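You operate a simulated robot arm through the tools that you are given. There is no shell and no other tool. Be economical: measure what you need, move in short steps, check, and stop when the job is done.

You are at the controls of a simulated two-armed robot. One attempt, no reset.

TASK
Load the hung bag as the order card says.
Fine: shut the guard and bring the bag to FILL by NEXT; recipe knob to the card's weight; pick the heads it names, one dump by DUMP; the other heads stay loaded.

It is judged by the outcome, as a careful person would: the job done as asked, and still so three seconds after it is handed in. It fails if anything else is knocked over, pushed out of place, dropped, spilled or broken.

THE ROBOT
Two 7-joint arms with two-finger parallel grippers on one trunk, on a base that drives. Base frame: it is fixed to the floor where the robot stands at the start and does not move with it; the origin is under the middle of the robot, x ahead of it, y to its left, z up. Lengths are in cm, angles in degrees, forces in N, time in s.
The left shoulder is at the start at [5, 18.7, 116], the right one opposite. With the tool pointing down near the work surface each hand reaches from about 10 to 66 cm from the robot's upright axis, wherever it stands, measured 20 degrees to its own side. Places, roughly: clear sliding guard [70, 20, 100]. Payload 3.43 kg a hand.
The tool frame of a hand sits at the grasp point between the pads (the TCP): z along the fingers, y along the line on which they close. The tips reach 3 cm beyond it. The gripper opens to 9.4 cm. The fingers are 2.8 cm wide and 1 cm thick; the gripper's body (5 by 9.6 cm) begins 5.5 cm behind the TCP.
Orientation is that of the tool frame in the base frame, as a unit quaternion [x, y, z, w]. With the fingers straight down and closing along the base's y, the tool's x points along the base's -x, its y along +y and its z along -z.

THE INTERFACE
- The arms move only by the tool jog_arm. It takes "left_rows", "right_rows" or both (then of equal length, played together; a hand with none holds still); each is a list of rows, each a list of 7 numbers: the turn, a rotation vector about the base's x, y, z in rad, then the shift along the base's x, y, z in cm, then the opening, from 0 (shut) to 1 (fully open). In form: [[ax, ay, az, x, y, z, grip], ...]. A call has 1 to 12 rows; each row is the pose to reach, as a shift and turn from the pose commanded when the call began. Rows are played at 5 a second. More than 5 cm and 8.6 degrees between two rows, or a gripper value outside its range, and nothing of the call is played. A pose out of reach is approached as far as the arm can. The call stops where the force on the tool passes 40 N (or 10 N more than at its start, if that is more) or the arm is blocked; 0.2 s more then pass. The fingers move at their own pace (about 15.3 cm/s each) and stop on an object; they squeeze with about 43 N. The grip force told is the motor's: it shows also when the fingers shut on nothing. Time passes only in rows, and 0.2 s behind the last, so rows that repeat a pose let the fingers close. It gives the time, the measured TCP pose, the force on the tool (base axes), the opening and the grip force at its end, in the units of the frame above (readings bear some noise), with the torque about the TCP (base axes, N m) and any sound that the robot's microphone picked up.
- Cameras (640 x 400 px; columns grow to the right, rows downward): "scene" is now at [15.05, 1.28, 133.94]; the picture's right is [0.14, -0.99, 0.00], its down [-0.39, -0.05, -0.92] and it looks along [0.91, 0.12, -0.40] (base axes); focal length 214 px, centre (320, 200). "left" rides on the left gripper at [7.6, -1.4, -10.3] in its tool frame; the picture's right is [0.18, 0.98, 0.00], its down [-0.75, 0.14, -0.64] and it looks along [-0.63, 0.12, 0.77] (tool axes); focal length 243 px, centre (320, 200). "right" rides on the right gripper at [7.6, 1.4, -10.3] in its tool frame; the picture's right is [-0.18, 0.98, 0.00], its down [-0.75, -0.14, -0.64] and it looks along [-0.63, -0.12, 0.77] (tool axes); focal length 243 px, centre (320, 200). There is no depth. A picture from a camera that has moved, and an enlarged one, comes with that camera's place and axes in the base frame and with its lens.
- camera(camera): a new picture of that camera. It takes no simulated time.
- slide_trunk(by): slides the trunk up (or, below 0, down) by that many cm; the arms and the scene camera ride with it, the base frame stays. It gives what a move gives, with no picture.
- roll_base(legs): drives the robot by 1 to 6 legs, each [ahead, left, turn to the left] in cm, cm and degrees, along the robot's own axes; the way and the turn of a leg run together, so that a leg with both is an arc; at most 150 cm and 180 degrees a leg. The arms and the cameras ride along, it lands a little off, and it stops where it bumps. It gives what a move gives.
- aim_head(pan, tilt): turns the head with the scene camera to pan (to the left, within 80 degrees either way) and tilt (down, from -29 to 69), counted from straight ahead of the robot. It gives what a move gives.
- inspect(camera, box): a new picture of the part [left, top, right, bottom] of that camera's present view, enlarged. It takes no simulated time.
- finish_job(): hands the job in; it is judged then, once.

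Go step by step. Nothing tells you exact positions but the pictures and the camera data: compare them with the known pose of the tool, close in by small moves and look again before you grip or let go. The budget is 120 turns and 108 pictures, counting those below and the enlarged ones. Unless the task says otherwise, let go and move clear before handing in, and close with one line.

The tools are called after ">>>" as name(argument=value, ...) on one line, values as JSON. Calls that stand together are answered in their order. jog_arm: Moves the arms, as the interface text tells. Its arguments: {"type":"object","properties":{"left_rows":{"type":"array","items":{"type":"array","items":{"type":"number"}}},"right_rows":{"type":"array","items":{"type":"array","items":{"type":"number"}}}},"required":[]} The other tools are called the same way: slide_trunk (by) slides the trunk up or down; roll_base (legs) drives the base; aim_head (pan, tilt) turns the head that bears the scene camera; camera (camera) takes a picture; inspect (camera, box) takes an enlarged picture of a part of a camera's view; finish_job () hands the job in.

At the start:

```text
time_s: 0.0
left_ee_pos: [40.3, -0.96, 99.95]
left_tcp_rot: [0.0, 1.0, 0.0, 0.0]
left_ft_force: [0.1, -0.2, -0.2]
left_moment: [0.0, 0.0, 0.01]
left_width: 9.38
left_grip_force: 0.0
right_ee_pos: [30.42, -43.7, 100.01]
right_tcp_rot: [0.0, 1.0, 0.001, 0.0]
right_ft_force: [-0.1, 0.4, 0.0]
right_moment: [0.0, 0.0, -0.02]
right_width: 9.38
right_grip_force: 0.0
trunk travel left (down, up): [-37.5, 5.7]
robot x, y, heading: [0.19, -0.12, 0.1]
head pan, tilt: [7.8, 23.3]
```

scene: 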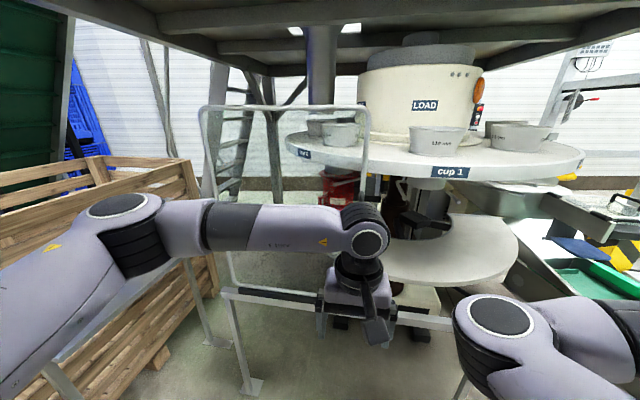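
right: 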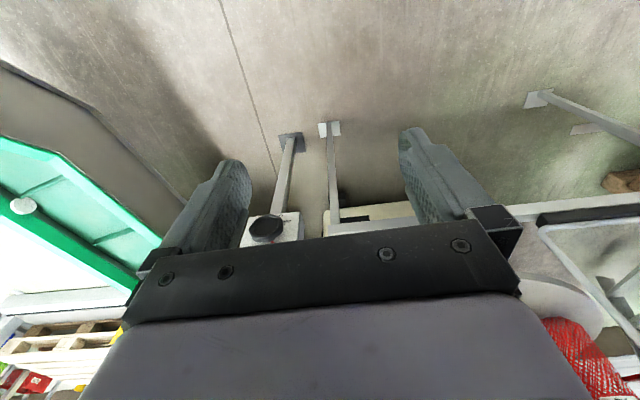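
left: 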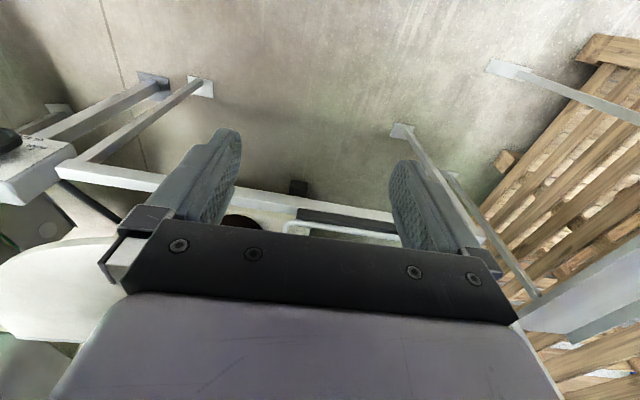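

I see a rotary weighing machine with cups, a clear guard frame on the left, and a lower turntable. I'll look around for the card, knob, and buttons.

>>> aim_head(pan=-30, tilt=30)

>>> camera(camera="scene")

>>> aim_head(pan=10, tilt=5)

>>> camera(camera="scene")

```text
time_s: 1.0
left_ee_pos: [40.3, -0.97, 100.02]
left_tcp_rot: [0.0, 1.0, -0.001, 0.001]
left_ft_force: [-0.6, -0.5, 0.0]
left_moment: [0.0, -0.02, 0.01]
left_width: 9.39
left_grip_force: 0.1
right_ee_pos: [30.4, -43.58, 99.96]
right_tcp_rot: [-0.001, 1.0, 0.0, 0.001]
right_ft_force: [-1.3, 0.0, 0.3]
right_moment: [-0.02, 0.02, -0.03]
right_width: 9.38
right_grip_force: 0.0
trunk travel left (down, up): [-37.5, 5.7]
robot x, y, heading: [-0.17, -0.28, 0.1]
head pan, tilt: [-30.0, 30.0]
```

```text
104 pictures are left
camera scene: at [13.72, -4.49, 132.86], right [-0.5, -0.87, 0.0], down [-0.43, 0.25, -0.87], along [0.75, -0.43, -0.5], focal length 214 px, centre (320, 200)
```

scene: 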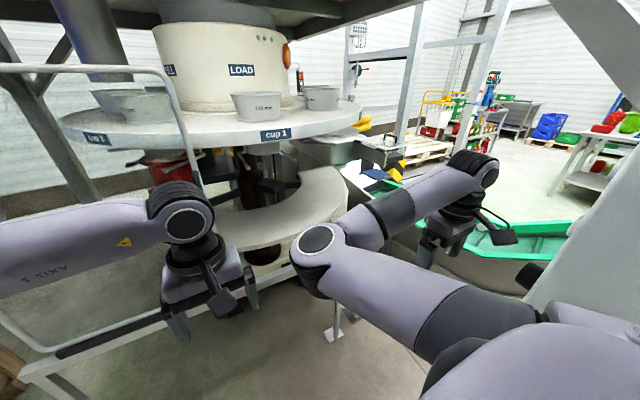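

```text
time_s: 2.1
left_ee_pos: [40.33, -1.01, 100.02]
left_tcp_rot: [-0.001, 1.0, 0.0, 0.001]
left_ft_force: [-0.7, 0.4, 0.7]
left_moment: [0.04, -0.02, -0.02]
left_width: 9.4
left_grip_force: 0.1
right_ee_pos: [30.36, -43.71, 100.03]
right_tcp_rot: [0.0, 1.0, -0.001, 0.0]
right_ft_force: [0.5, 0.0, -0.3]
right_moment: [0.01, 0.03, 0.0]
right_width: 9.41
right_grip_force: 0.1
trunk travel left (down, up): [-37.5, 5.7]
robot x, y, heading: [-0.03, -0.08, 0.0]
head pan, tilt: [10.0, 5.0]
```

```text
103 pictures are left
camera scene: at [14.93, 1.62, 136.9], right [0.17, -0.98, 0.0], down [-0.09, -0.02, -1.0], along [0.98, 0.17, -0.09], focal length 214 px, centre (320, 200)
```

scene: 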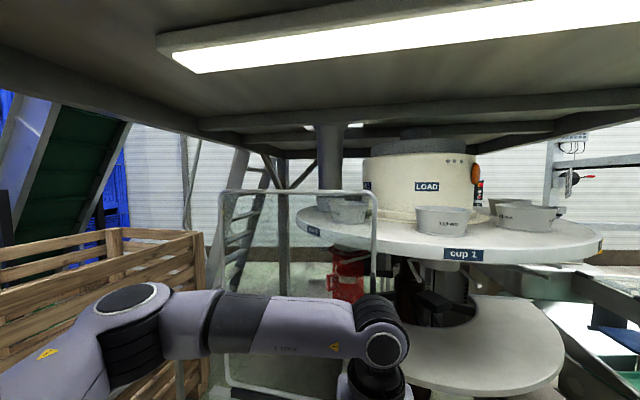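

The arms hide the front rail. I'll look down and to the right for the control panel.

>>> aim_head(pan=-5, tilt=50)

>>> camera(camera="scene")

>>> inspect(camera="right", box=[200, 100, 440, 250])

>>> inspect(camera="left", box=[0, 50, 240, 200])

```text
time_s: 3.2
left_ee_pos: [40.35, -0.89, 99.95]
left_tcp_rot: [0.0, 1.0, 0.0, 0.0]
left_ft_force: [0.1, -0.3, 0.5]
left_moment: [-0.03, -0.03, -0.02]
left_width: 9.39
left_grip_force: 0.0
right_ee_pos: [30.42, -43.69, 99.94]
right_tcp_rot: [0.0, 1.0, 0.001, 0.0]
right_ft_force: [-0.5, 0.0, 0.9]
right_moment: [0.01, 0.02, 0.0]
right_width: 9.39
right_grip_force: 0.1
trunk travel left (down, up): [-37.5, 5.7]
robot x, y, heading: [0.09, -0.04, 0.2]
head pan, tilt: [-5.0, 50.0]
```

```text
102 pictures are left
camera scene: at [13.55, -0.64, 129.92], right [-0.09, -1.0, 0.0], down [-0.76, 0.07, -0.64], along [0.64, -0.06, -0.77], focal length 214 px, centre (320, 200)
```

scene: 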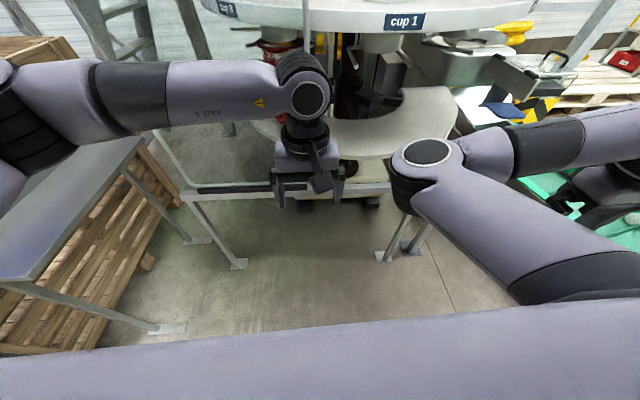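

```text
2.67 times, centred on (320, 175) of right
camera zoom: at [22.79, -42.37, 110.23], right [0.18, 0.98, 0.0], down [0.75, -0.14, 0.64], along [0.63, -0.12, -0.77], focal length 647 px, centre (320, 267)
```

zoom: 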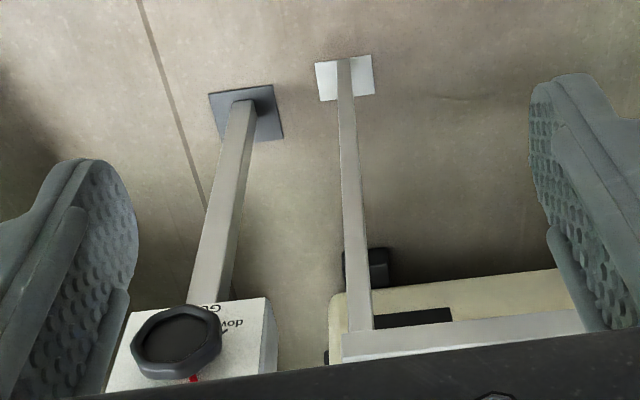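

```text
2.67 times, centred on (120, 125) of left
camera zoom: at [32.59, -2.32, 110.3], right [-0.18, 0.98, 0.0], down [0.75, 0.14, 0.64], along [0.63, 0.12, -0.77], focal length 647 px, centre (853, 400)
```

zoom: 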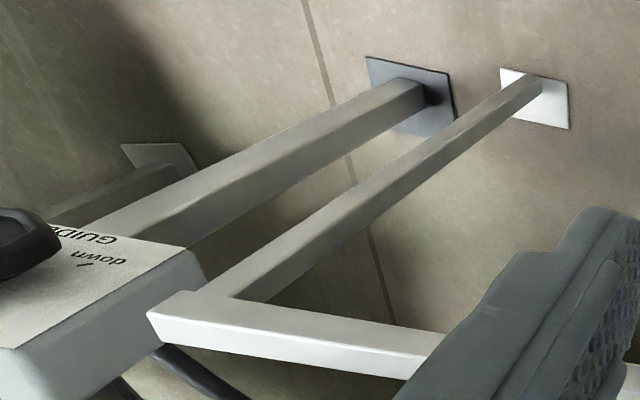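

A round hand wheel box ("GUIDE … down/up") sits right of the rail. I'll tuck the arms to the sides to see the panel.

>>> jog_arm(left_rows=[[0, 0, 0, -4, 3, 0, 1], [0, 0, 0, -8, 6, 0, 1], [0, 0, 0, -11, 10, 0, 1], [0, 0, 0, -13, 14, 0, 1], [0, 0, 0, -15, 18, 0, 1], [0, 0, 0, -17, 22, 0, 1], [0, 0, 0, -19, 26, 0, 1], [0, 0, 0, -20, 30, 0, 1], [0, 0, 0, -22, 34, 0, 1], [0, 0, 0, -24, 38, 0, 1]], right_rows=[[0, 0, 0, -3, 0, 0, 1], [0, 0, 0, -6, 0, 0, 1], [0, 0, 0, -9, 0, 0, 1], [0, 0, 0, -12, 0, 0, 1], [0, 0, 0, -15, 0, 0, 1], [0, 0, 0, -18, 0, 0, 1], [0, 0, 0, -20, -1, 0, 1], [0, 0, 0, -22, -2, 0, 1], [0, 0, 0, -24, -3, 0, 1], [0, 0, 0, -24, -3, 0, 1]])

>>> aim_head(pan=-15, tilt=30)

>>> camera(camera="scene")

```text
time_s: 3.8
left_ee_pos: [34.22, 3.76, 100.06]
left_tcp_rot: [0.0, 1.0, 0.0, 0.001]
left_ft_force: [0.0, 0.0, -0.6]
left_moment: [0.05, -0.02, 0.01]
left_width: 9.41
left_grip_force: 0.0
right_ee_pos: [26.25, -43.71, 100.15]
right_tcp_rot: [-0.005, 1.0, 0.002, 0.003]
right_ft_force: [10.0, 4.5, 2.0]
right_moment: [-0.52, 1.19, -0.61]
right_width: 9.42
right_grip_force: 0.0
trunk travel left (down, up): [-37.5, 5.7]
robot x, y, heading: [-0.07, -0.05, 0.0]
head pan, tilt: [-5.0, 50.0]
stopped in row 2 (right hand): the force on the tool passed its limit (the readings are from after the stop); the commanded pose is now the measured one
```

```text
time_s: 4.6
left_ee_pos: [34.15, 3.6, 100.04]
left_tcp_rot: [0.001, 1.0, 0.0, -0.001]
left_ft_force: [-0.4, 0.0, -0.8]
left_moment: [-0.01, -0.03, 0.01]
left_width: 9.38
left_grip_force: 0.1
right_ee_pos: [26.22, -43.74, 100.06]
right_tcp_rot: [-0.003, 1.0, 0.001, 0.002]
right_ft_force: [7.9, 0.2, 1.4]
right_moment: [0.01, 1.01, -0.11]
right_width: 9.38
right_grip_force: 0.1
trunk travel left (down, up): [-37.5, 5.7]
robot x, y, heading: [0.02, 0.2, 0.1]
head pan, tilt: [-15.0, 30.0]
```

```text
99 pictures are left
camera scene: at [14.72, -2.27, 132.84], right [-0.26, -0.97, 0.0], down [-0.48, 0.13, -0.87], along [0.84, -0.22, -0.5], focal length 214 px, centre (320, 200)
```

scene: 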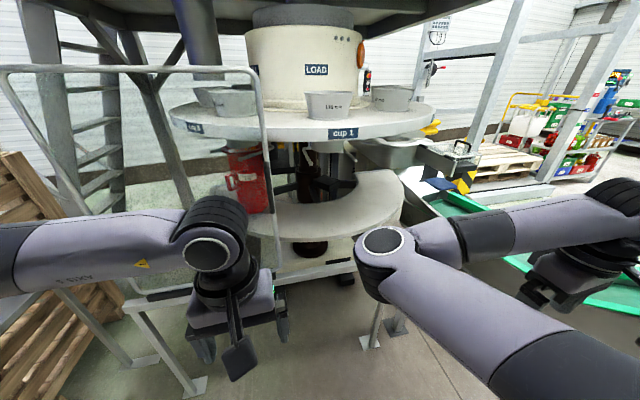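

The right hand touched something behind it; I'll move it forward off contact and look.

>>> jog_arm(right_rows=[[0, 0, 0, 2, 0, 0, 1], [0, 0, 0, 4, 0, 0, 1]])

>>> camera(camera="right")

>>> aim_head(pan=-60, tilt=40)

>>> camera(camera="scene")

```text
time_s: 5.2
left_ee_pos: [34.12, 3.71, 100.05]
left_tcp_rot: [0.0, 1.0, 0.0, 0.0]
left_ft_force: [0.2, -0.4, -0.4]
left_moment: [0.01, -0.02, 0.01]
left_width: 9.4
left_grip_force: 0.1
right_ee_pos: [30.28, -43.59, 100.28]
right_tcp_rot: [-0.003, 1.0, 0.001, 0.003]
right_ft_force: [0.7, 0.7, 0.2]
right_moment: [0.03, -0.01, -0.01]
right_width: 9.42
right_grip_force: 0.1
trunk travel left (down, up): [-37.5, 5.7]
robot x, y, heading: [0.08, -0.01, 0.1]
head pan, tilt: [-15.0, 30.0]
```

```text
98 pictures are left
camera right: at [22.56, -42.3, 110.35], right [0.18, 0.98, 0.0], down [0.75, -0.14, 0.65], along [0.64, -0.11, -0.76], focal length 243 px, centre (320, 200)
```

right: 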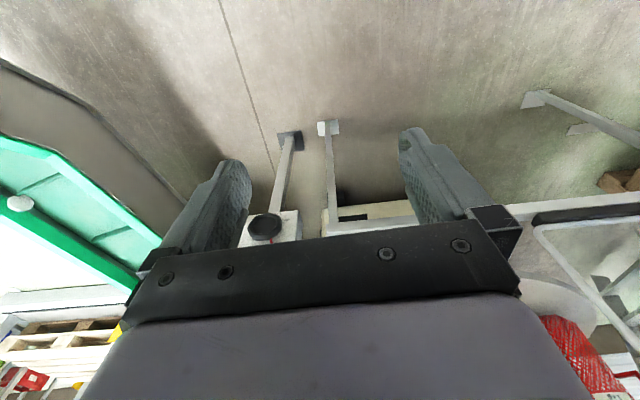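

```text
time_s: 6.3
left_ee_pos: [34.09, 3.66, 99.96]
left_tcp_rot: [0.0, 1.0, 0.0, 0.0]
left_ft_force: [0.0, 0.3, -0.3]
left_moment: [0.01, -0.04, 0.02]
left_width: 9.39
left_grip_force: 0.1
right_ee_pos: [30.23, -43.57, 100.13]
right_tcp_rot: [-0.004, 1.0, 0.001, 0.004]
right_ft_force: [0.6, -0.5, -0.7]
right_moment: [0.01, -0.02, 0.0]
right_width: 9.4
right_grip_force: 0.0
trunk travel left (down, up): [-37.5, 5.7]
robot x, y, heading: [-0.07, -0.1, -0.1]
head pan, tilt: [-60.0, 40.0]
```

```text
97 pictures are left
camera scene: at [10.15, -7.31, 131.33], right [-0.87, -0.5, 0.0], down [-0.32, 0.56, -0.77], along [0.38, -0.66, -0.64], focal length 214 px, centre (320, 200)
```

scene: 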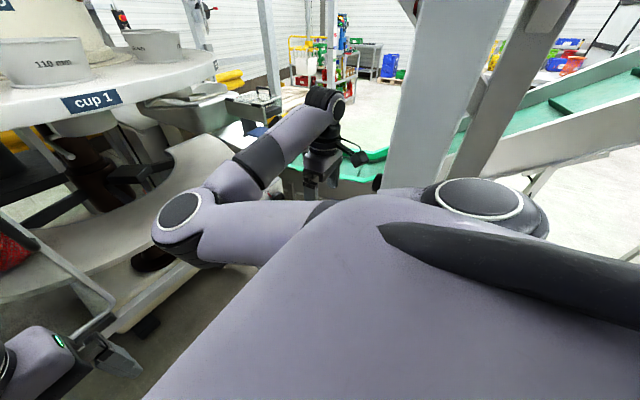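

The right hand had touched a structural leg. I still need the panel and card, so I'll look left and up.

>>> aim_head(pan=55, tilt=20)

>>> camera(camera="scene")

>>> aim_head(pan=-50, tilt=0)

>>> camera(camera="scene")

```text
time_s: 8.3
left_ee_pos: [34.03, 3.66, 100.05]
left_tcp_rot: [0.0, 1.0, 0.0, 0.0]
left_ft_force: [-0.5, -0.1, 1.6]
left_moment: [0.03, -0.04, 0.03]
left_width: 9.43
left_grip_force: 0.1
right_ee_pos: [30.38, -43.58, 100.2]
right_tcp_rot: [-0.003, 1.0, 0.001, 0.004]
right_ft_force: [0.1, -0.4, -0.2]
right_moment: [0.0, 0.0, 0.0]
right_width: 9.42
right_grip_force: 0.0
trunk travel left (down, up): [-37.5, 5.7]
robot x, y, heading: [0.08, -0.11, 0.1]
head pan, tilt: [55.0, 20.0]
```

```text
96 pictures are left
camera scene: at [11.22, 7.67, 134.47], right [0.82, -0.57, 0.0], down [-0.2, -0.28, -0.94], along [0.54, 0.77, -0.34], focal length 214 px, centre (320, 200)
```

scene: 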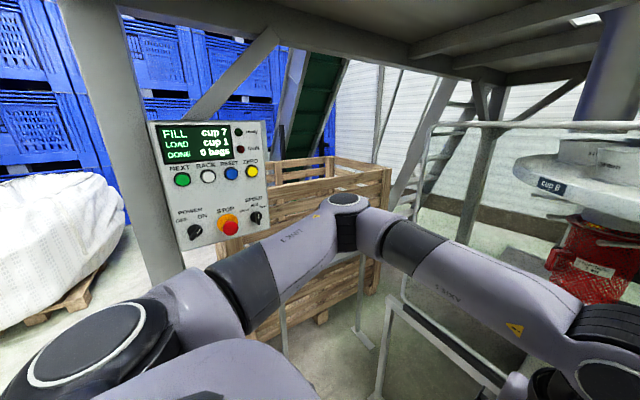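

```text
time_s: 10.1
left_ee_pos: [34.18, 3.7, 99.93]
left_tcp_rot: [0.0, 1.0, 0.0, -0.001]
left_ft_force: [0.0, 0.2, -0.7]
left_moment: [-0.01, -0.03, 0.03]
left_width: 9.41
left_grip_force: 0.0
right_ee_pos: [30.26, -43.59, 100.06]
right_tcp_rot: [-0.004, 1.0, 0.001, 0.004]
right_ft_force: [0.3, 0.1, 0.1]
right_moment: [-0.01, -0.01, 0.02]
right_width: 9.41
right_grip_force: 0.1
trunk travel left (down, up): [-37.5, 5.7]
robot x, y, heading: [0.01, -0.32, -0.1]
head pan, tilt: [-50.0, 0.0]
```

```text
95 pictures are left
camera scene: at [11.68, -6.85, 137.69], right [-0.77, -0.64, 0.0], down [0.0, 0.0, -1.0], along [0.64, -0.77, 0.0], focal length 214 px, centre (320, 200)
```

scene: 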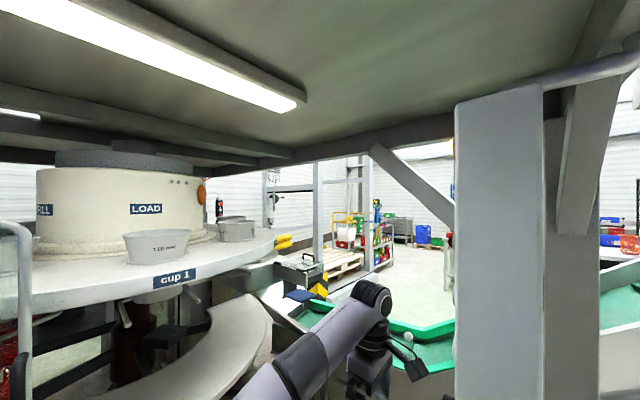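

The control panel is on the left post: FILL cup 7, LOAD cup 1, buttons NEXT/BACK/RESET/ZERO. Zooming there and looking further left for the recipe panel.

>>> aim_head(pan=80, tilt=5)

>>> camera(camera="scene")

>>> aim_head(pan=45, tilt=15)

>>> inspect(camera="scene", box=[140, 70, 380, 270])

>>> inspect(camera="scene", box=[380, 100, 640, 300])

```text
time_s: 12.2
left_ee_pos: [34.1, 3.74, 100.07]
left_tcp_rot: [0.0, 1.0, -0.001, 0.001]
left_ft_force: [0.0, -0.8, 0.1]
left_moment: [0.02, 0.02, 0.01]
left_width: 9.4
left_grip_force: 0.0
right_ee_pos: [30.13, -43.49, 100.2]
right_tcp_rot: [-0.005, 1.0, 0.001, 0.003]
right_ft_force: [0.3, 0.3, -0.9]
right_moment: [0.02, -0.03, 0.0]
right_width: 9.38
right_grip_force: 0.0
trunk travel left (down, up): [-37.5, 5.7]
robot x, y, heading: [0.07, 0.34, 0.3]
head pan, tilt: [80.0, 5.0]
```

```text
94 pictures are left
camera scene: at [7.47, 9.08, 136.9], right [0.98, -0.17, 0.0], down [-0.02, -0.09, -1.0], along [0.17, 0.98, -0.09], focal length 214 px, centre (320, 200)
```

scene: 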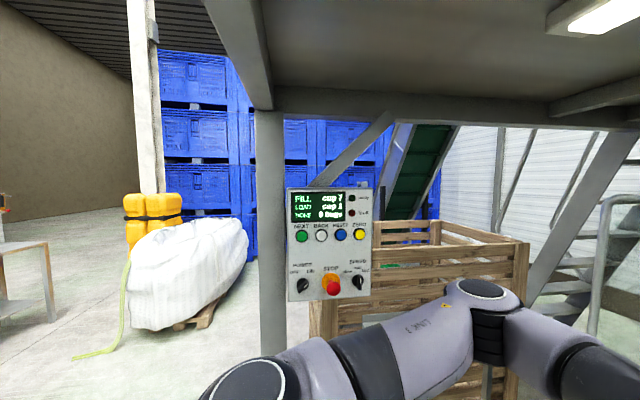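

```text
time_s: 13.2
left_ee_pos: [34.02, 3.54, 99.92]
left_tcp_rot: [0.0, 1.0, 0.001, 0.0]
left_ft_force: [0.3, -0.3, -0.1]
left_moment: [-0.03, 0.02, 0.02]
left_width: 9.39
left_grip_force: 0.0
right_ee_pos: [30.19, -43.67, 100.24]
right_tcp_rot: [-0.004, 1.0, 0.001, 0.004]
right_ft_force: [0.4, 0.6, -0.5]
right_moment: [-0.02, 0.01, 0.0]
right_width: 9.38
right_grip_force: 0.0
trunk travel left (down, up): [-37.5, 5.7]
robot x, y, heading: [0.14, -0.21, 0.3]
head pan, tilt: [45.0, 15.0]
```

```text
2.00 times, centred on (260, 170) of scene
camera zoom: at [12.47, 6.66, 135.28], right [0.71, -0.71, 0.0], down [-0.18, -0.18, -0.97], along [0.68, 0.68, -0.26], focal length 429 px, centre (440, 260)
```

zoom: 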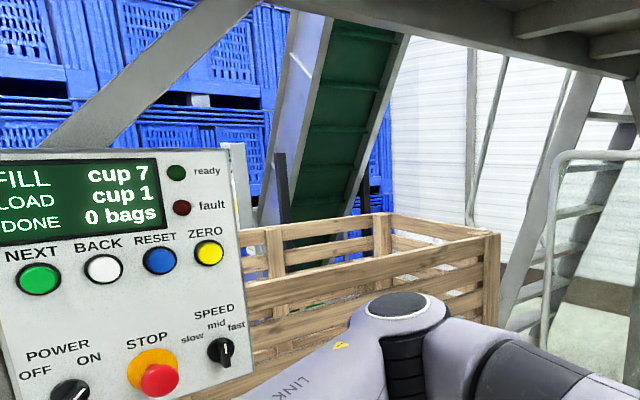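

```text
2.00 times, centred on (510, 200) of scene
camera zoom: at [12.47, 6.66, 135.28], right [0.71, -0.71, 0.0], down [-0.18, -0.18, -0.97], along [0.68, 0.68, -0.26], focal length 429 px, centre (-60, 200)
```

zoom: 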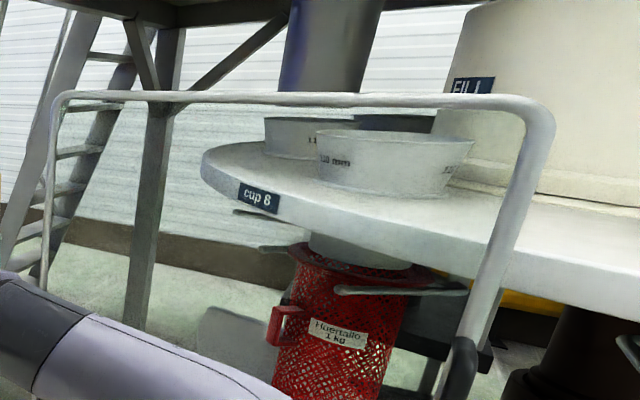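

A red net bag hangs on cup 8; FILL has cup 7 now. Next find the weigher panel (recipe knob, heads, DUMP) and the order card.

>>> aim_head(pan=-80, tilt=5)

>>> camera(camera="scene")

>>> aim_head(pan=20, tilt=-25)

>>> camera(camera="scene")

```text
time_s: 15.3
left_ee_pos: [34.12, 3.72, 100.01]
left_tcp_rot: [0.0, 1.0, 0.0, 0.0]
left_ft_force: [-0.5, 0.8, -0.8]
left_moment: [0.0, 0.0, 0.0]
left_width: 9.42
left_grip_force: 0.1
right_ee_pos: [30.22, -43.57, 100.17]
right_tcp_rot: [-0.005, 1.0, 0.001, 0.004]
right_ft_force: [0.0, -0.1, 0.1]
right_moment: [0.01, 0.04, -0.02]
right_width: 9.41
right_grip_force: 0.1
trunk travel left (down, up): [-37.5, 5.7]
robot x, y, heading: [-0.06, -0.23, -0.2]
head pan, tilt: [-80.0, 5.0]
```

```text
91 pictures are left
camera scene: at [7.49, -9.0, 136.9], right [-0.98, -0.18, 0.0], down [-0.02, 0.09, -1.0], along [0.17, -0.98, -0.09], focal length 214 px, centre (320, 200)
```

scene: 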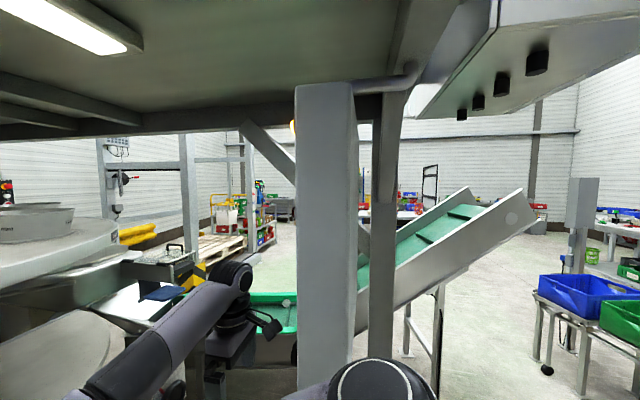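

```text
time_s: 17.0
left_ee_pos: [34.1, 3.82, 100.09]
left_tcp_rot: [0.0, 1.0, 0.001, 0.0]
left_ft_force: [0.0, 0.0, -0.2]
left_moment: [0.0, -0.02, 0.01]
left_width: 9.38
left_grip_force: 0.1
right_ee_pos: [30.14, -43.45, 100.28]
right_tcp_rot: [-0.005, 1.0, 0.001, 0.004]
right_ft_force: [0.2, 0.1, -0.5]
right_moment: [-0.01, 0.01, -0.01]
right_width: 9.41
right_grip_force: 0.0
trunk travel left (down, up): [-37.5, 5.7]
robot x, y, heading: [-0.12, 0.06, -0.1]
head pan, tilt: [20.0, -25.0]
```

```text
90 pictures are left
camera scene: at [12.55, 2.47, 141.26], right [0.34, -0.94, 0.0], down [0.4, 0.14, -0.91], along [0.85, 0.31, 0.42], focal length 214 px, centre (320, 200)
```

scene: 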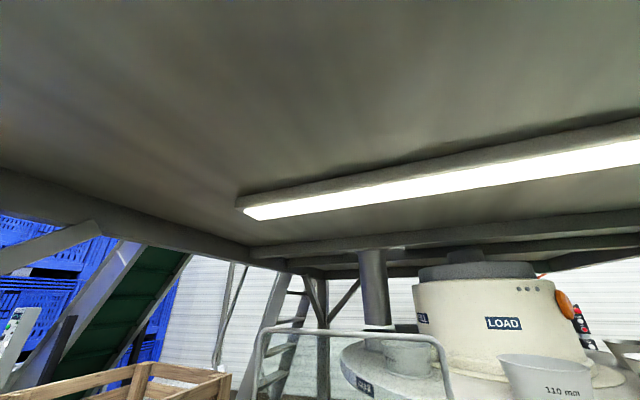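

No recipe panel in view yet; a grey box with knobs hangs high at right-behind. I'll tuck hands in so I can turn the robot and look behind.

>>> jog_arm(left_rows=[[0, 0, 0, 0, 4, 0, 1], [0, 0, 0, 0, 8, 0, 1], [0, 0, 0, 0, 12, 0, 1], [0, 0, 0, 0, 16, 0, 1]], right_rows=[[0, 0, 0, 1, 4, 0, 1], [0, 0, 0, 2, 8, 0, 1], [0, 0, 0, 3, 12, 0, 1], [0, 0, 0, 4, 16, 0, 1]])

>>> aim_head(pan=-80, tilt=-20)

>>> camera(camera="scene")

```text
time_s: 18.0
left_ee_pos: [34.17, 19.77, 99.88]
left_tcp_rot: [0.0, 1.0, 0.0, -0.001]
left_ft_force: [0.6, 0.1, -0.5]
left_moment: [-0.02, -0.02, 0.01]
left_width: 9.43
left_grip_force: 0.1
right_ee_pos: [36.73, -41.44, 99.84]
right_tcp_rot: [0.006, 1.0, -0.002, 0.007]
right_ft_force: [0.6, 0.0, 0.2]
right_moment: [-0.04, 0.01, 0.01]
right_width: 9.4
right_grip_force: 0.0
right hand out of reach, approached as far as the arm can: row 1, 2, 3, 4
trunk travel left (down, up): [-37.5, 5.7]
robot x, y, heading: [-0.09, -0.28, 0.2]
head pan, tilt: [20.0, -25.0]
```

```text
time_s: 19.8
left_ee_pos: [34.06, 19.56, 99.91]
left_tcp_rot: [0.0, 1.0, 0.0, 0.0]
left_ft_force: [-0.5, -0.1, 0.5]
left_moment: [-0.01, 0.02, -0.02]
left_width: 9.39
left_grip_force: 0.1
right_ee_pos: [36.44, -41.32, 99.64]
right_tcp_rot: [0.005, 1.0, -0.002, 0.003]
right_ft_force: [0.5, 0.2, 0.1]
right_moment: [-0.05, -0.01, 0.0]
right_width: 9.41
right_grip_force: 0.0
trunk travel left (down, up): [-37.5, 5.7]
robot x, y, heading: [-0.19, 0.28, -0.0]
head pan, tilt: [-80.0, -20.0]
```

```text
89 pictures are left
camera scene: at [7.21, -7.44, 140.62], right [-0.98, -0.18, 0.0], down [0.06, -0.34, -0.94], along [0.16, -0.93, 0.34], focal length 214 px, centre (320, 200)
```

scene: 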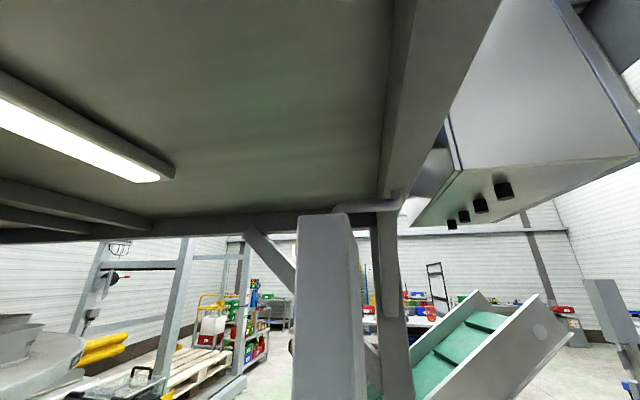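

Posts flank the robot at about x≈12 (right one near y≈-45, left one with panel near y≈85). I'll shift left and back out to get an overview.

>>> roll_base(legs=[[0, 25, 0], [-50, 0, 0]])

>>> camera(camera="scene")

```text
time_s: 21.6
left_ee_pos: [33.28, 40.16, 100.23]
left_tcp_rot: [0.015, 1.0, 0.006, -0.005]
left_ft_force: [0.5, 0.3, -0.5]
left_moment: [-0.01, 0.02, 0.0]
left_width: 9.4
left_grip_force: 0.1
right_ee_pos: [35.52, -20.16, 99.39]
right_tcp_rot: [0.011, 1.0, 0.003, 0.007]
right_ft_force: [0.8, 0.3, 0.4]
right_moment: [0.02, -0.01, -0.01]
right_width: 9.37
right_grip_force: 0.2
trunk travel left (down, up): [-37.5, 5.7]
robot x, y, heading: [0.02, 22.75, -0.4]
head pan, tilt: [-80.0, -20.0]
stopped in leg 1: the robot was blocked; the commanded pose is now the measured one
```

```text
88 pictures are left
camera scene: at [6.11, 13.47, 140.66], right [-0.99, -0.17, -0.01], down [0.06, -0.32, -0.94], along [0.16, -0.93, 0.33], focal length 214 px, centre (320, 200)
```

scene: 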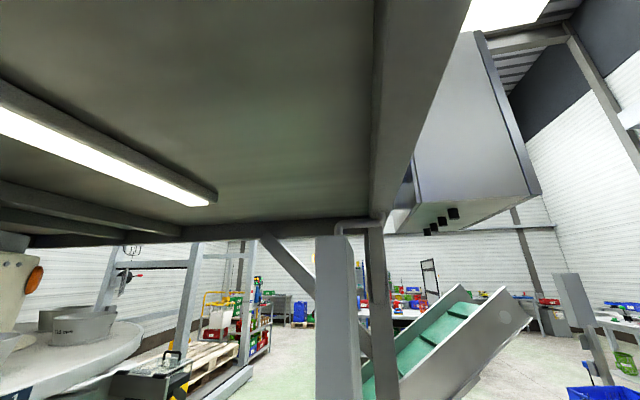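

Blocked on the left by something (likely the steel table). I'll ease right a bit and back out.

>>> roll_base(legs=[[0, -6, 0], [-50, 0, 0]])

>>> camera(camera="scene")

>>> aim_head(pan=0, tilt=15)

>>> camera(camera="scene")

```text
time_s: 25.0
left_ee_pos: [-14.79, 36.26, 99.54]
left_tcp_rot: [0.008, 1.0, 0.0, -0.009]
left_ft_force: [0.2, -0.5, 0.5]
left_moment: [0.07, 0.02, 0.01]
left_width: 9.41
left_grip_force: 0.0
right_ee_pos: [-11.68, -24.14, 99.81]
right_tcp_rot: [0.005, 1.0, -0.005, 0.004]
right_ft_force: [-0.6, 0.2, -0.3]
right_moment: [0.0, -0.01, 0.0]
right_width: 9.4
right_grip_force: 0.0
trunk travel left (down, up): [-37.5, 5.7]
robot x, y, heading: [-48.33, 17.71, 0.4]
head pan, tilt: [-80.0, -20.0]
stopped in leg 2: the robot was blocked; the commanded pose is now the measured one
```

```text
87 pictures are left
camera scene: at [-41.07, 9.87, 140.62], right [-0.98, -0.18, 0.0], down [0.06, -0.34, -0.94], along [0.17, -0.92, 0.34], focal length 214 px, centre (320, 200)
```

scene: 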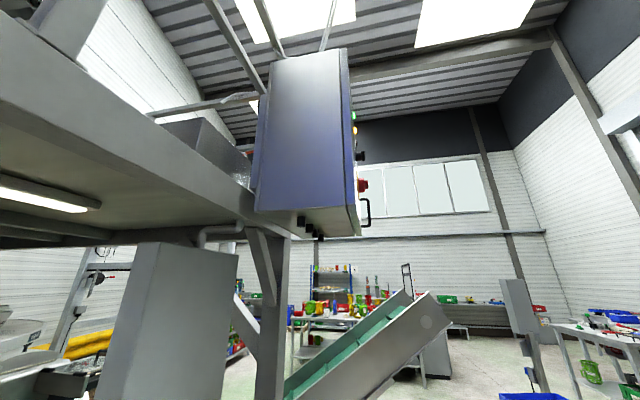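

```text
time_s: 26.6
left_ee_pos: [-14.73, 36.3, 99.51]
left_tcp_rot: [0.007, 1.0, -0.001, -0.009]
left_ft_force: [0.1, 0.6, 0.4]
left_moment: [-0.01, 0.02, 0.01]
left_width: 9.4
left_grip_force: 0.0
right_ee_pos: [-11.61, -24.05, 99.6]
right_tcp_rot: [0.005, 1.0, -0.003, 0.003]
right_ft_force: [-0.8, 0.8, 0.6]
right_moment: [-0.01, 0.01, -0.02]
right_width: 9.37
right_grip_force: 0.0
trunk travel left (down, up): [-37.5, 5.7]
robot x, y, heading: [-48.65, 17.36, 0.4]
head pan, tilt: [0.0, 15.0]
```

```text
86 pictures are left
camera scene: at [-33.15, 17.4, 135.28], right [0.01, -1.0, 0.0], down [-0.26, 0.0, -0.97], along [0.97, 0.01, -0.26], focal length 214 px, centre (320, 200)
```

scene: 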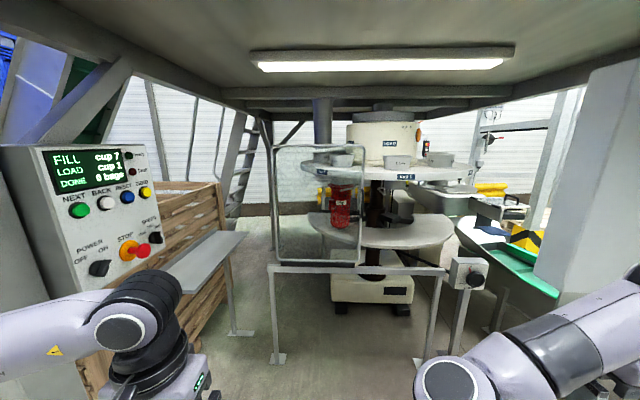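

I see the whole machine now: guard frame on the rail, bag on cup 8, guide crank box, and a cabinet with controls on the mezzanine's right corner. I'll turn right to read its front and look behind.

>>> roll_base(legs=[[4, 0, 0], [0, 0, -50]])

>>> aim_head(pan=-10, tilt=-20)

>>> camera(camera="scene")

>>> aim_head(pan=-75, tilt=5)

>>> camera(camera="scene")

```text
time_s: 29.7
left_ee_pos: [-8.33, 3.51, 99.44]
left_tcp_rot: [0.434, 0.901, 0.004, -0.008]
left_ft_force: [-0.4, 0.1, 0.5]
left_moment: [0.0, 0.01, 0.02]
left_width: 9.4
left_grip_force: 0.0
right_ee_pos: [-53.13, -37.26, 99.74]
right_tcp_rot: [0.432, 0.902, -0.004, 0.001]
right_ft_force: [0.0, 0.0, 0.6]
right_moment: [-0.02, -0.04, 0.03]
right_width: 9.38
right_grip_force: 0.0
trunk travel left (down, up): [-37.5, 5.7]
robot x, y, heading: [-44.14, 17.31, -50.3]
head pan, tilt: [0.0, 15.0]
```

```text
time_s: 30.7
left_ee_pos: [-8.32, 3.42, 99.47]
left_tcp_rot: [0.434, 0.901, 0.003, -0.008]
left_ft_force: [-0.3, 0.0, 0.5]
left_moment: [0.02, 0.0, 0.03]
left_width: 9.43
left_grip_force: 0.1
right_ee_pos: [-53.16, -37.29, 99.63]
right_tcp_rot: [0.432, 0.902, -0.005, 0.002]
right_ft_force: [0.0, -0.6, -0.9]
right_moment: [0.0, -0.04, 0.0]
right_width: 9.39
right_grip_force: 0.2
trunk travel left (down, up): [-37.5, 5.7]
robot x, y, heading: [-44.46, 17.07, -50.0]
head pan, tilt: [-10.0, -20.0]
```

```text
85 pictures are left
camera scene: at [-36.85, 6.24, 140.62], right [-0.87, -0.5, 0.0], down [0.17, -0.3, -0.94], along [0.47, -0.82, 0.34], focal length 214 px, centre (320, 200)
```

scene: 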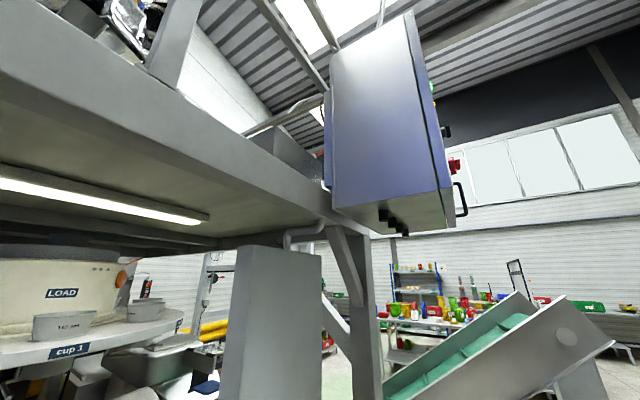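

```text
time_s: 32.1
left_ee_pos: [-8.29, 3.37, 99.52]
left_tcp_rot: [0.434, 0.901, 0.003, -0.009]
left_ft_force: [-0.1, 0.6, 0.0]
left_moment: [0.01, -0.03, 0.0]
left_width: 9.39
left_grip_force: 0.2
right_ee_pos: [-53.18, -37.19, 99.72]
right_tcp_rot: [0.432, 0.902, -0.005, 0.002]
right_ft_force: [0.2, 0.2, -0.3]
right_moment: [0.01, 0.0, -0.04]
right_width: 9.43
right_grip_force: 0.1
trunk travel left (down, up): [-37.5, 5.7]
robot x, y, heading: [-44.48, 17.5, -50.2]
head pan, tilt: [-75.0, 5.0]
```

```text
84 pictures are left
camera scene: at [-45.92, 5.34, 136.9], right [-0.82, 0.58, 0.0], down [0.05, 0.07, -1.0], along [-0.57, -0.81, -0.09], focal length 214 px, centre (320, 200)
```

scene: 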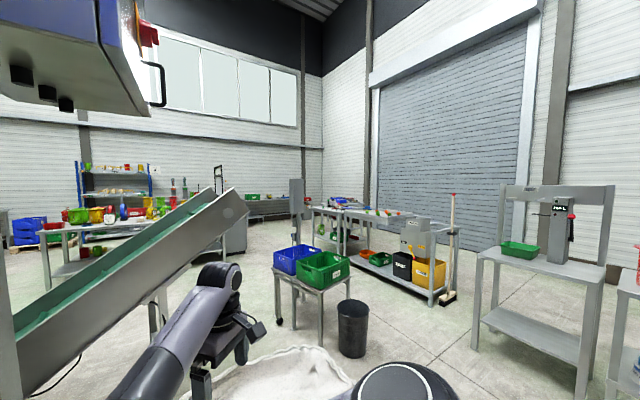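

Cabinet front is still edge-on; there's a white sack just behind-right. I'll look for the weigher console behind by turning further the head side, first moving no base.

>>> roll_base(legs=[[0, 0, -50]])

>>> camera(camera="scene")

>>> aim_head(pan=0, tilt=15)

>>> camera(camera="scene")

```text
time_s: 34.7
left_ee_pos: [-31.79, -19.23, 99.7]
left_tcp_rot: [0.773, 0.635, 0.007, -0.005]
left_ft_force: [-0.4, -0.5, 0.4]
left_moment: [-0.03, 0.0, 0.0]
left_width: 9.39
left_grip_force: 0.1
right_ee_pos: [-91.77, -11.37, 99.69]
right_tcp_rot: [0.771, 0.637, -0.005, -0.001]
right_ft_force: [0.2, -0.4, 0.7]
right_moment: [0.03, -0.04, 0.01]
right_width: 9.43
right_grip_force: 0.2
trunk travel left (down, up): [-37.5, 5.7]
robot x, y, heading: [-44.39, 17.5, -99.8]
head pan, tilt: [-75.0, 5.0]
```

```text
83 pictures are left
camera scene: at [-54.53, 10.78, 136.9], right [-0.09, 1.0, 0.0], down [0.09, 0.01, -1.0], along [-0.99, -0.09, -0.09], focal length 214 px, centre (320, 200)
```

scene: 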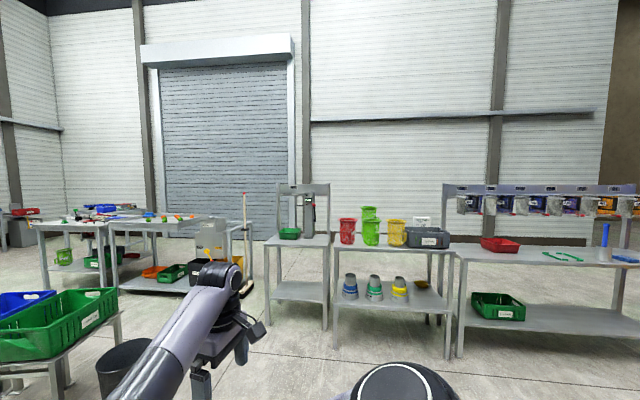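

```text
time_s: 36.2
left_ee_pos: [-31.6, -19.16, 99.5]
left_tcp_rot: [0.772, 0.636, 0.006, -0.006]
left_ft_force: [0.1, -0.5, 0.2]
left_moment: [0.01, -0.01, -0.02]
left_width: 9.41
left_grip_force: 0.1
right_ee_pos: [-91.67, -11.38, 99.77]
right_tcp_rot: [0.771, 0.637, -0.006, -0.002]
right_ft_force: [0.9, 0.1, 0.1]
right_moment: [0.02, -0.01, 0.04]
right_width: 9.4
right_grip_force: 0.0
trunk travel left (down, up): [-37.5, 5.7]
robot x, y, heading: [-44.51, 17.22, -100.1]
head pan, tilt: [0.0, 15.0]
```

```text
82 pictures are left
camera scene: at [-46.99, 2.38, 135.28], right [-0.98, 0.17, 0.0], down [0.04, 0.25, -0.97], along [-0.17, -0.95, -0.26], focal length 214 px, centre (320, 200)
```

scene: 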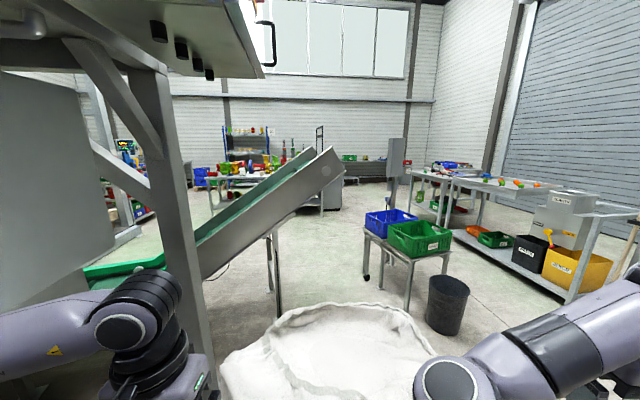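

Behind is clear. I'll slide back (robot's right) and turn left to see the cabinet front and the whole mezzanine.

>>> roll_base(legs=[[0, -70, 0], [0, 0, 85]])

>>> aim_head(pan=0, tilt=-10)

>>> camera(camera="scene")

```text
time_s: 37.9
left_ee_pos: [-38.29, -16.79, 99.65]
left_tcp_rot: [0.771, 0.636, 0.007, -0.006]
left_ft_force: [-0.1, -0.1, 0.2]
left_moment: [0.02, -0.01, 0.0]
left_width: 9.4
left_grip_force: 0.1
right_ee_pos: [-98.47, -8.94, 99.71]
right_tcp_rot: [0.77, 0.638, -0.005, -0.001]
right_ft_force: [-0.2, 0.5, -0.4]
right_moment: [0.02, 0.0, 0.0]
right_width: 9.41
right_grip_force: 0.0
trunk travel left (down, up): [-37.5, 5.7]
robot x, y, heading: [-51.26, 20.16, -99.7]
head pan, tilt: [0.0, 15.0]
stopped in leg 1: the robot was blocked; the commanded pose is now the measured one
```

```text
time_s: 38.8
left_ee_pos: [-38.35, -16.72, 99.67]
left_tcp_rot: [0.771, 0.636, 0.007, -0.006]
left_ft_force: [-0.3, 0.1, 0.6]
left_moment: [0.02, 0.02, -0.04]
left_width: 9.41
left_grip_force: 0.1
right_ee_pos: [-98.32, -8.98, 99.63]
right_tcp_rot: [0.77, 0.638, -0.005, -0.001]
right_ft_force: [0.0, -0.5, 0.5]
right_moment: [0.0, -0.02, 0.01]
right_width: 9.4
right_grip_force: 0.0
trunk travel left (down, up): [-37.5, 5.7]
robot x, y, heading: [-51.3, 20.1, -99.7]
head pan, tilt: [0.0, -10.0]
```

```text
81 pictures are left
camera scene: at [-53.59, 5.78, 139.21], right [-0.99, 0.17, 0.0], down [-0.03, -0.17, -0.98], along [-0.17, -0.97, 0.17], focal length 214 px, centre (320, 200)
```

scene: 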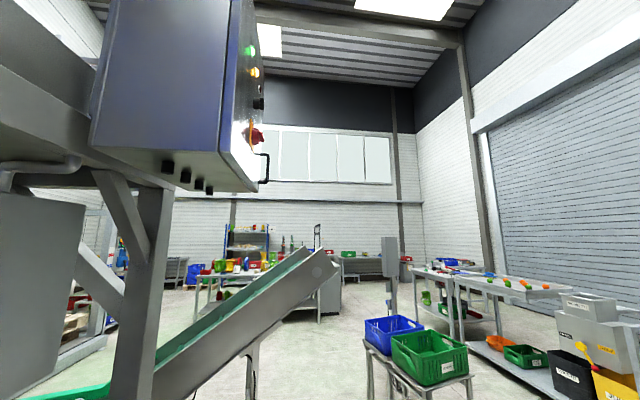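

Blocked again by something low behind. Looking down there.

>>> aim_head(pan=-80, tilt=60)

>>> camera(camera="scene")

>>> aim_head(pan=0, tilt=65)

>>> camera(camera="scene")

```text
time_s: 40.3
left_ee_pos: [-38.23, -16.6, 99.52]
left_tcp_rot: [0.772, 0.636, 0.007, -0.006]
left_ft_force: [0.7, 0.2, -0.5]
left_moment: [0.02, 0.03, 0.0]
left_width: 9.39
left_grip_force: 0.0
right_ee_pos: [-98.4, -8.96, 99.73]
right_tcp_rot: [0.77, 0.638, -0.005, -0.001]
right_ft_force: [0.1, 0.0, 1.3]
right_moment: [0.02, -0.01, 0.01]
right_width: 9.39
right_grip_force: 0.2
trunk travel left (down, up): [-37.5, 5.7]
robot x, y, heading: [-51.34, 19.69, -99.7]
head pan, tilt: [-80.0, 60.0]
```

```text
80 pictures are left
camera scene: at [-58.84, 14.06, 128.66], right [-0.01, 1.0, 0.0], down [0.87, 0.0, -0.5], along [-0.5, 0.0, -0.87], focal length 214 px, centre (320, 200)
```

scene: 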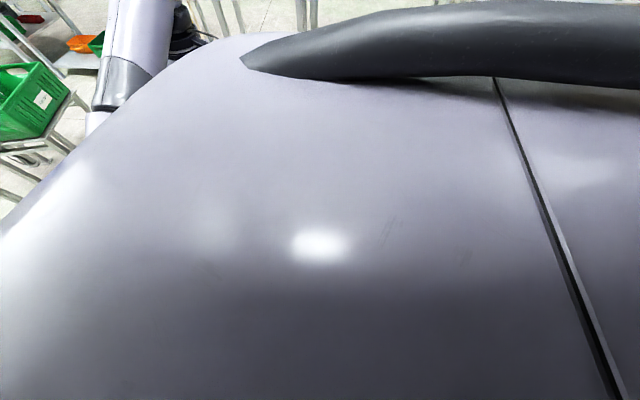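

```text
time_s: 41.8
left_ee_pos: [-38.42, -16.62, 99.65]
left_tcp_rot: [0.771, 0.636, 0.006, -0.007]
left_ft_force: [0.2, 0.0, 0.3]
left_moment: [0.0, 0.01, 0.0]
left_width: 9.38
left_grip_force: 0.0
right_ee_pos: [-98.52, -8.97, 99.74]
right_tcp_rot: [0.769, 0.639, -0.006, -0.001]
right_ft_force: [0.4, -0.3, 0.4]
right_moment: [0.01, 0.01, 0.0]
right_width: 9.4
right_grip_force: 0.1
trunk travel left (down, up): [-37.5, 5.7]
robot x, y, heading: [-51.12, 19.83, -99.9]
head pan, tilt: [0.0, 65.0]
```

```text
79 pictures are left
camera scene: at [-53.2, 8.11, 128.1], right [-0.99, 0.17, 0.0], down [0.15, 0.89, -0.42], along [-0.07, -0.42, -0.91], focal length 214 px, centre (320, 200)
```

scene: 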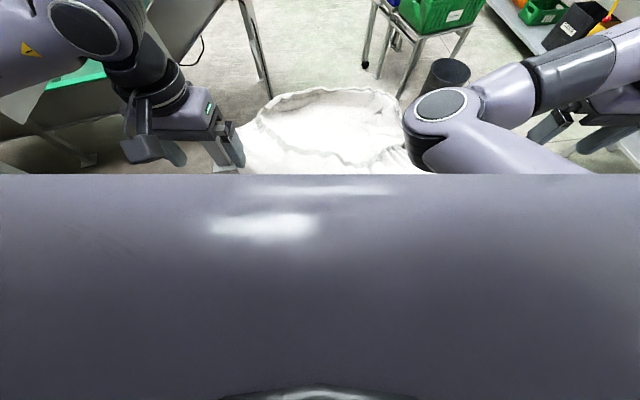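

Behind is bounded. I'll turn back to heading 0 and zoom into the workcell for the card and recipe panel.

>>> roll_base(legs=[[0, 5, 0], [0, 0, 100]])

>>> aim_head(pan=0, tilt=10)

>>> inspect(camera="scene", box=[220, 100, 420, 225])

>>> inspect(camera="scene", box=[400, 100, 600, 225])

>>> inspect(camera="scene", box=[0, 100, 240, 250])

>>> aim_head(pan=65, tilt=10)

>>> camera(camera="scene")

```text
time_s: 47.0
left_ee_pos: [-12.7, 37.98, 99.58]
left_tcp_rot: [0.009, 1.0, -0.001, -0.009]
left_ft_force: [-0.8, 0.2, -0.1]
left_moment: [0.01, -0.02, 0.0]
left_width: 9.38
left_grip_force: 0.1
right_ee_pos: [-9.7, -22.46, 99.78]
right_tcp_rot: [0.006, 1.0, -0.004, 0.004]
right_ft_force: [0.2, 0.1, -0.3]
right_moment: [0.03, -0.01, 0.02]
right_width: 9.4
right_grip_force: 0.0
trunk travel left (down, up): [-37.5, 5.7]
robot x, y, heading: [-46.57, 19.01, 0.1]
head pan, tilt: [0.0, 65.0]
```

```text
time_s: 48.2
left_ee_pos: [-12.59, 38.01, 99.45]
left_tcp_rot: [0.007, 1.0, -0.001, -0.009]
left_ft_force: [1.4, -0.9, -0.4]
left_moment: [0.03, -0.03, 0.02]
left_width: 9.39
left_grip_force: 0.0
right_ee_pos: [-9.68, -22.43, 99.77]
right_tcp_rot: [0.005, 1.0, -0.004, 0.004]
right_ft_force: [0.3, 0.2, 0.0]
right_moment: [0.01, 0.01, -0.01]
right_width: 9.41
right_grip_force: 0.1
trunk travel left (down, up): [-37.5, 5.7]
robot x, y, heading: [-46.16, 18.52, 0.4]
head pan, tilt: [0.0, 10.0]
```

```text
3.20 times, centred on (320, 162) of scene
camera zoom: at [-31.08, 19.08, 136.09], right [0.01, -1.0, 0.0], down [-0.17, 0.0, -0.98], along [0.98, 0.01, -0.17], focal length 686 px, centre (320, 320)
```

zoom: 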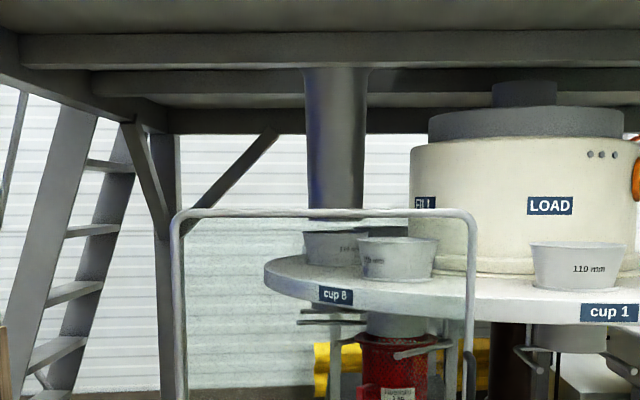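

```text
3.20 times, centred on (500, 162) of scene
camera zoom: at [-31.08, 19.08, 136.09], right [0.01, -1.0, 0.0], down [-0.17, 0.0, -0.98], along [0.98, 0.01, -0.17], focal length 686 px, centre (-256, 320)
```

zoom: 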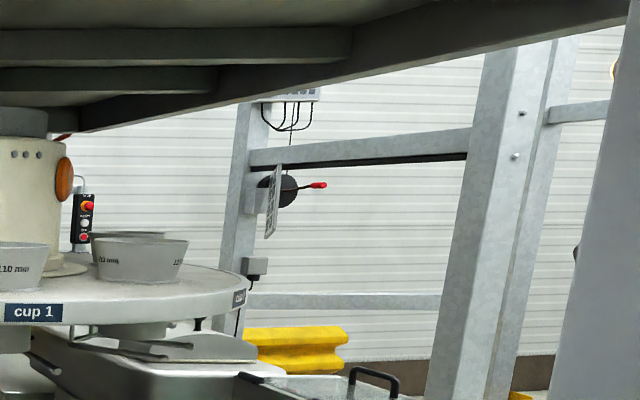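

```text
2.67 times, centred on (120, 175) of scene
camera zoom: at [-31.08, 19.08, 136.09], right [0.01, -1.0, 0.0], down [-0.17, 0.0, -0.98], along [0.98, 0.01, -0.17], focal length 572 px, centre (853, 267)
```

zoom: 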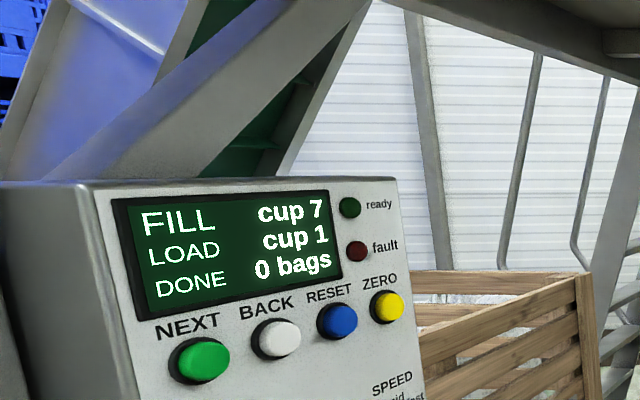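

```text
time_s: 49.6
left_ee_pos: [-12.52, 37.93, 99.42]
left_tcp_rot: [0.008, 1.0, -0.001, -0.009]
left_ft_force: [-0.3, -0.3, 0.6]
left_moment: [-0.04, 0.02, -0.01]
left_width: 9.41
left_grip_force: 0.0
right_ee_pos: [-9.68, -22.53, 99.75]
right_tcp_rot: [0.005, 1.0, -0.005, 0.003]
right_ft_force: [-0.3, 0.3, 0.5]
right_moment: [0.01, -0.02, 0.03]
right_width: 9.4
right_grip_force: 0.1
trunk travel left (down, up): [-37.5, 5.7]
robot x, y, heading: [-46.57, 19.23, 0.5]
head pan, tilt: [65.0, 10.0]
```

```text
75 pictures are left
camera scene: at [-36.49, 27.48, 136.1], right [0.91, -0.42, 0.0], down [-0.07, -0.16, -0.98], along [0.41, 0.89, -0.17], focal length 214 px, centre (320, 200)
```

scene: 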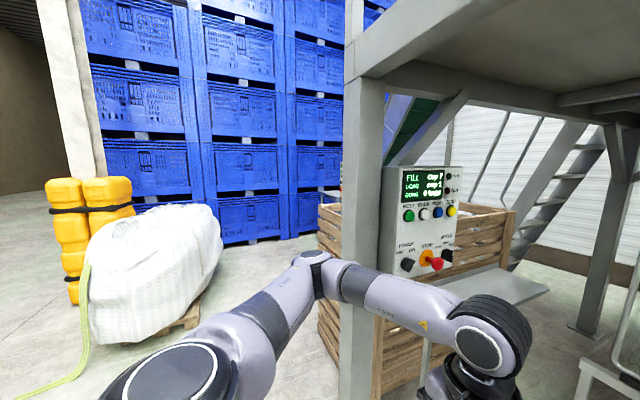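

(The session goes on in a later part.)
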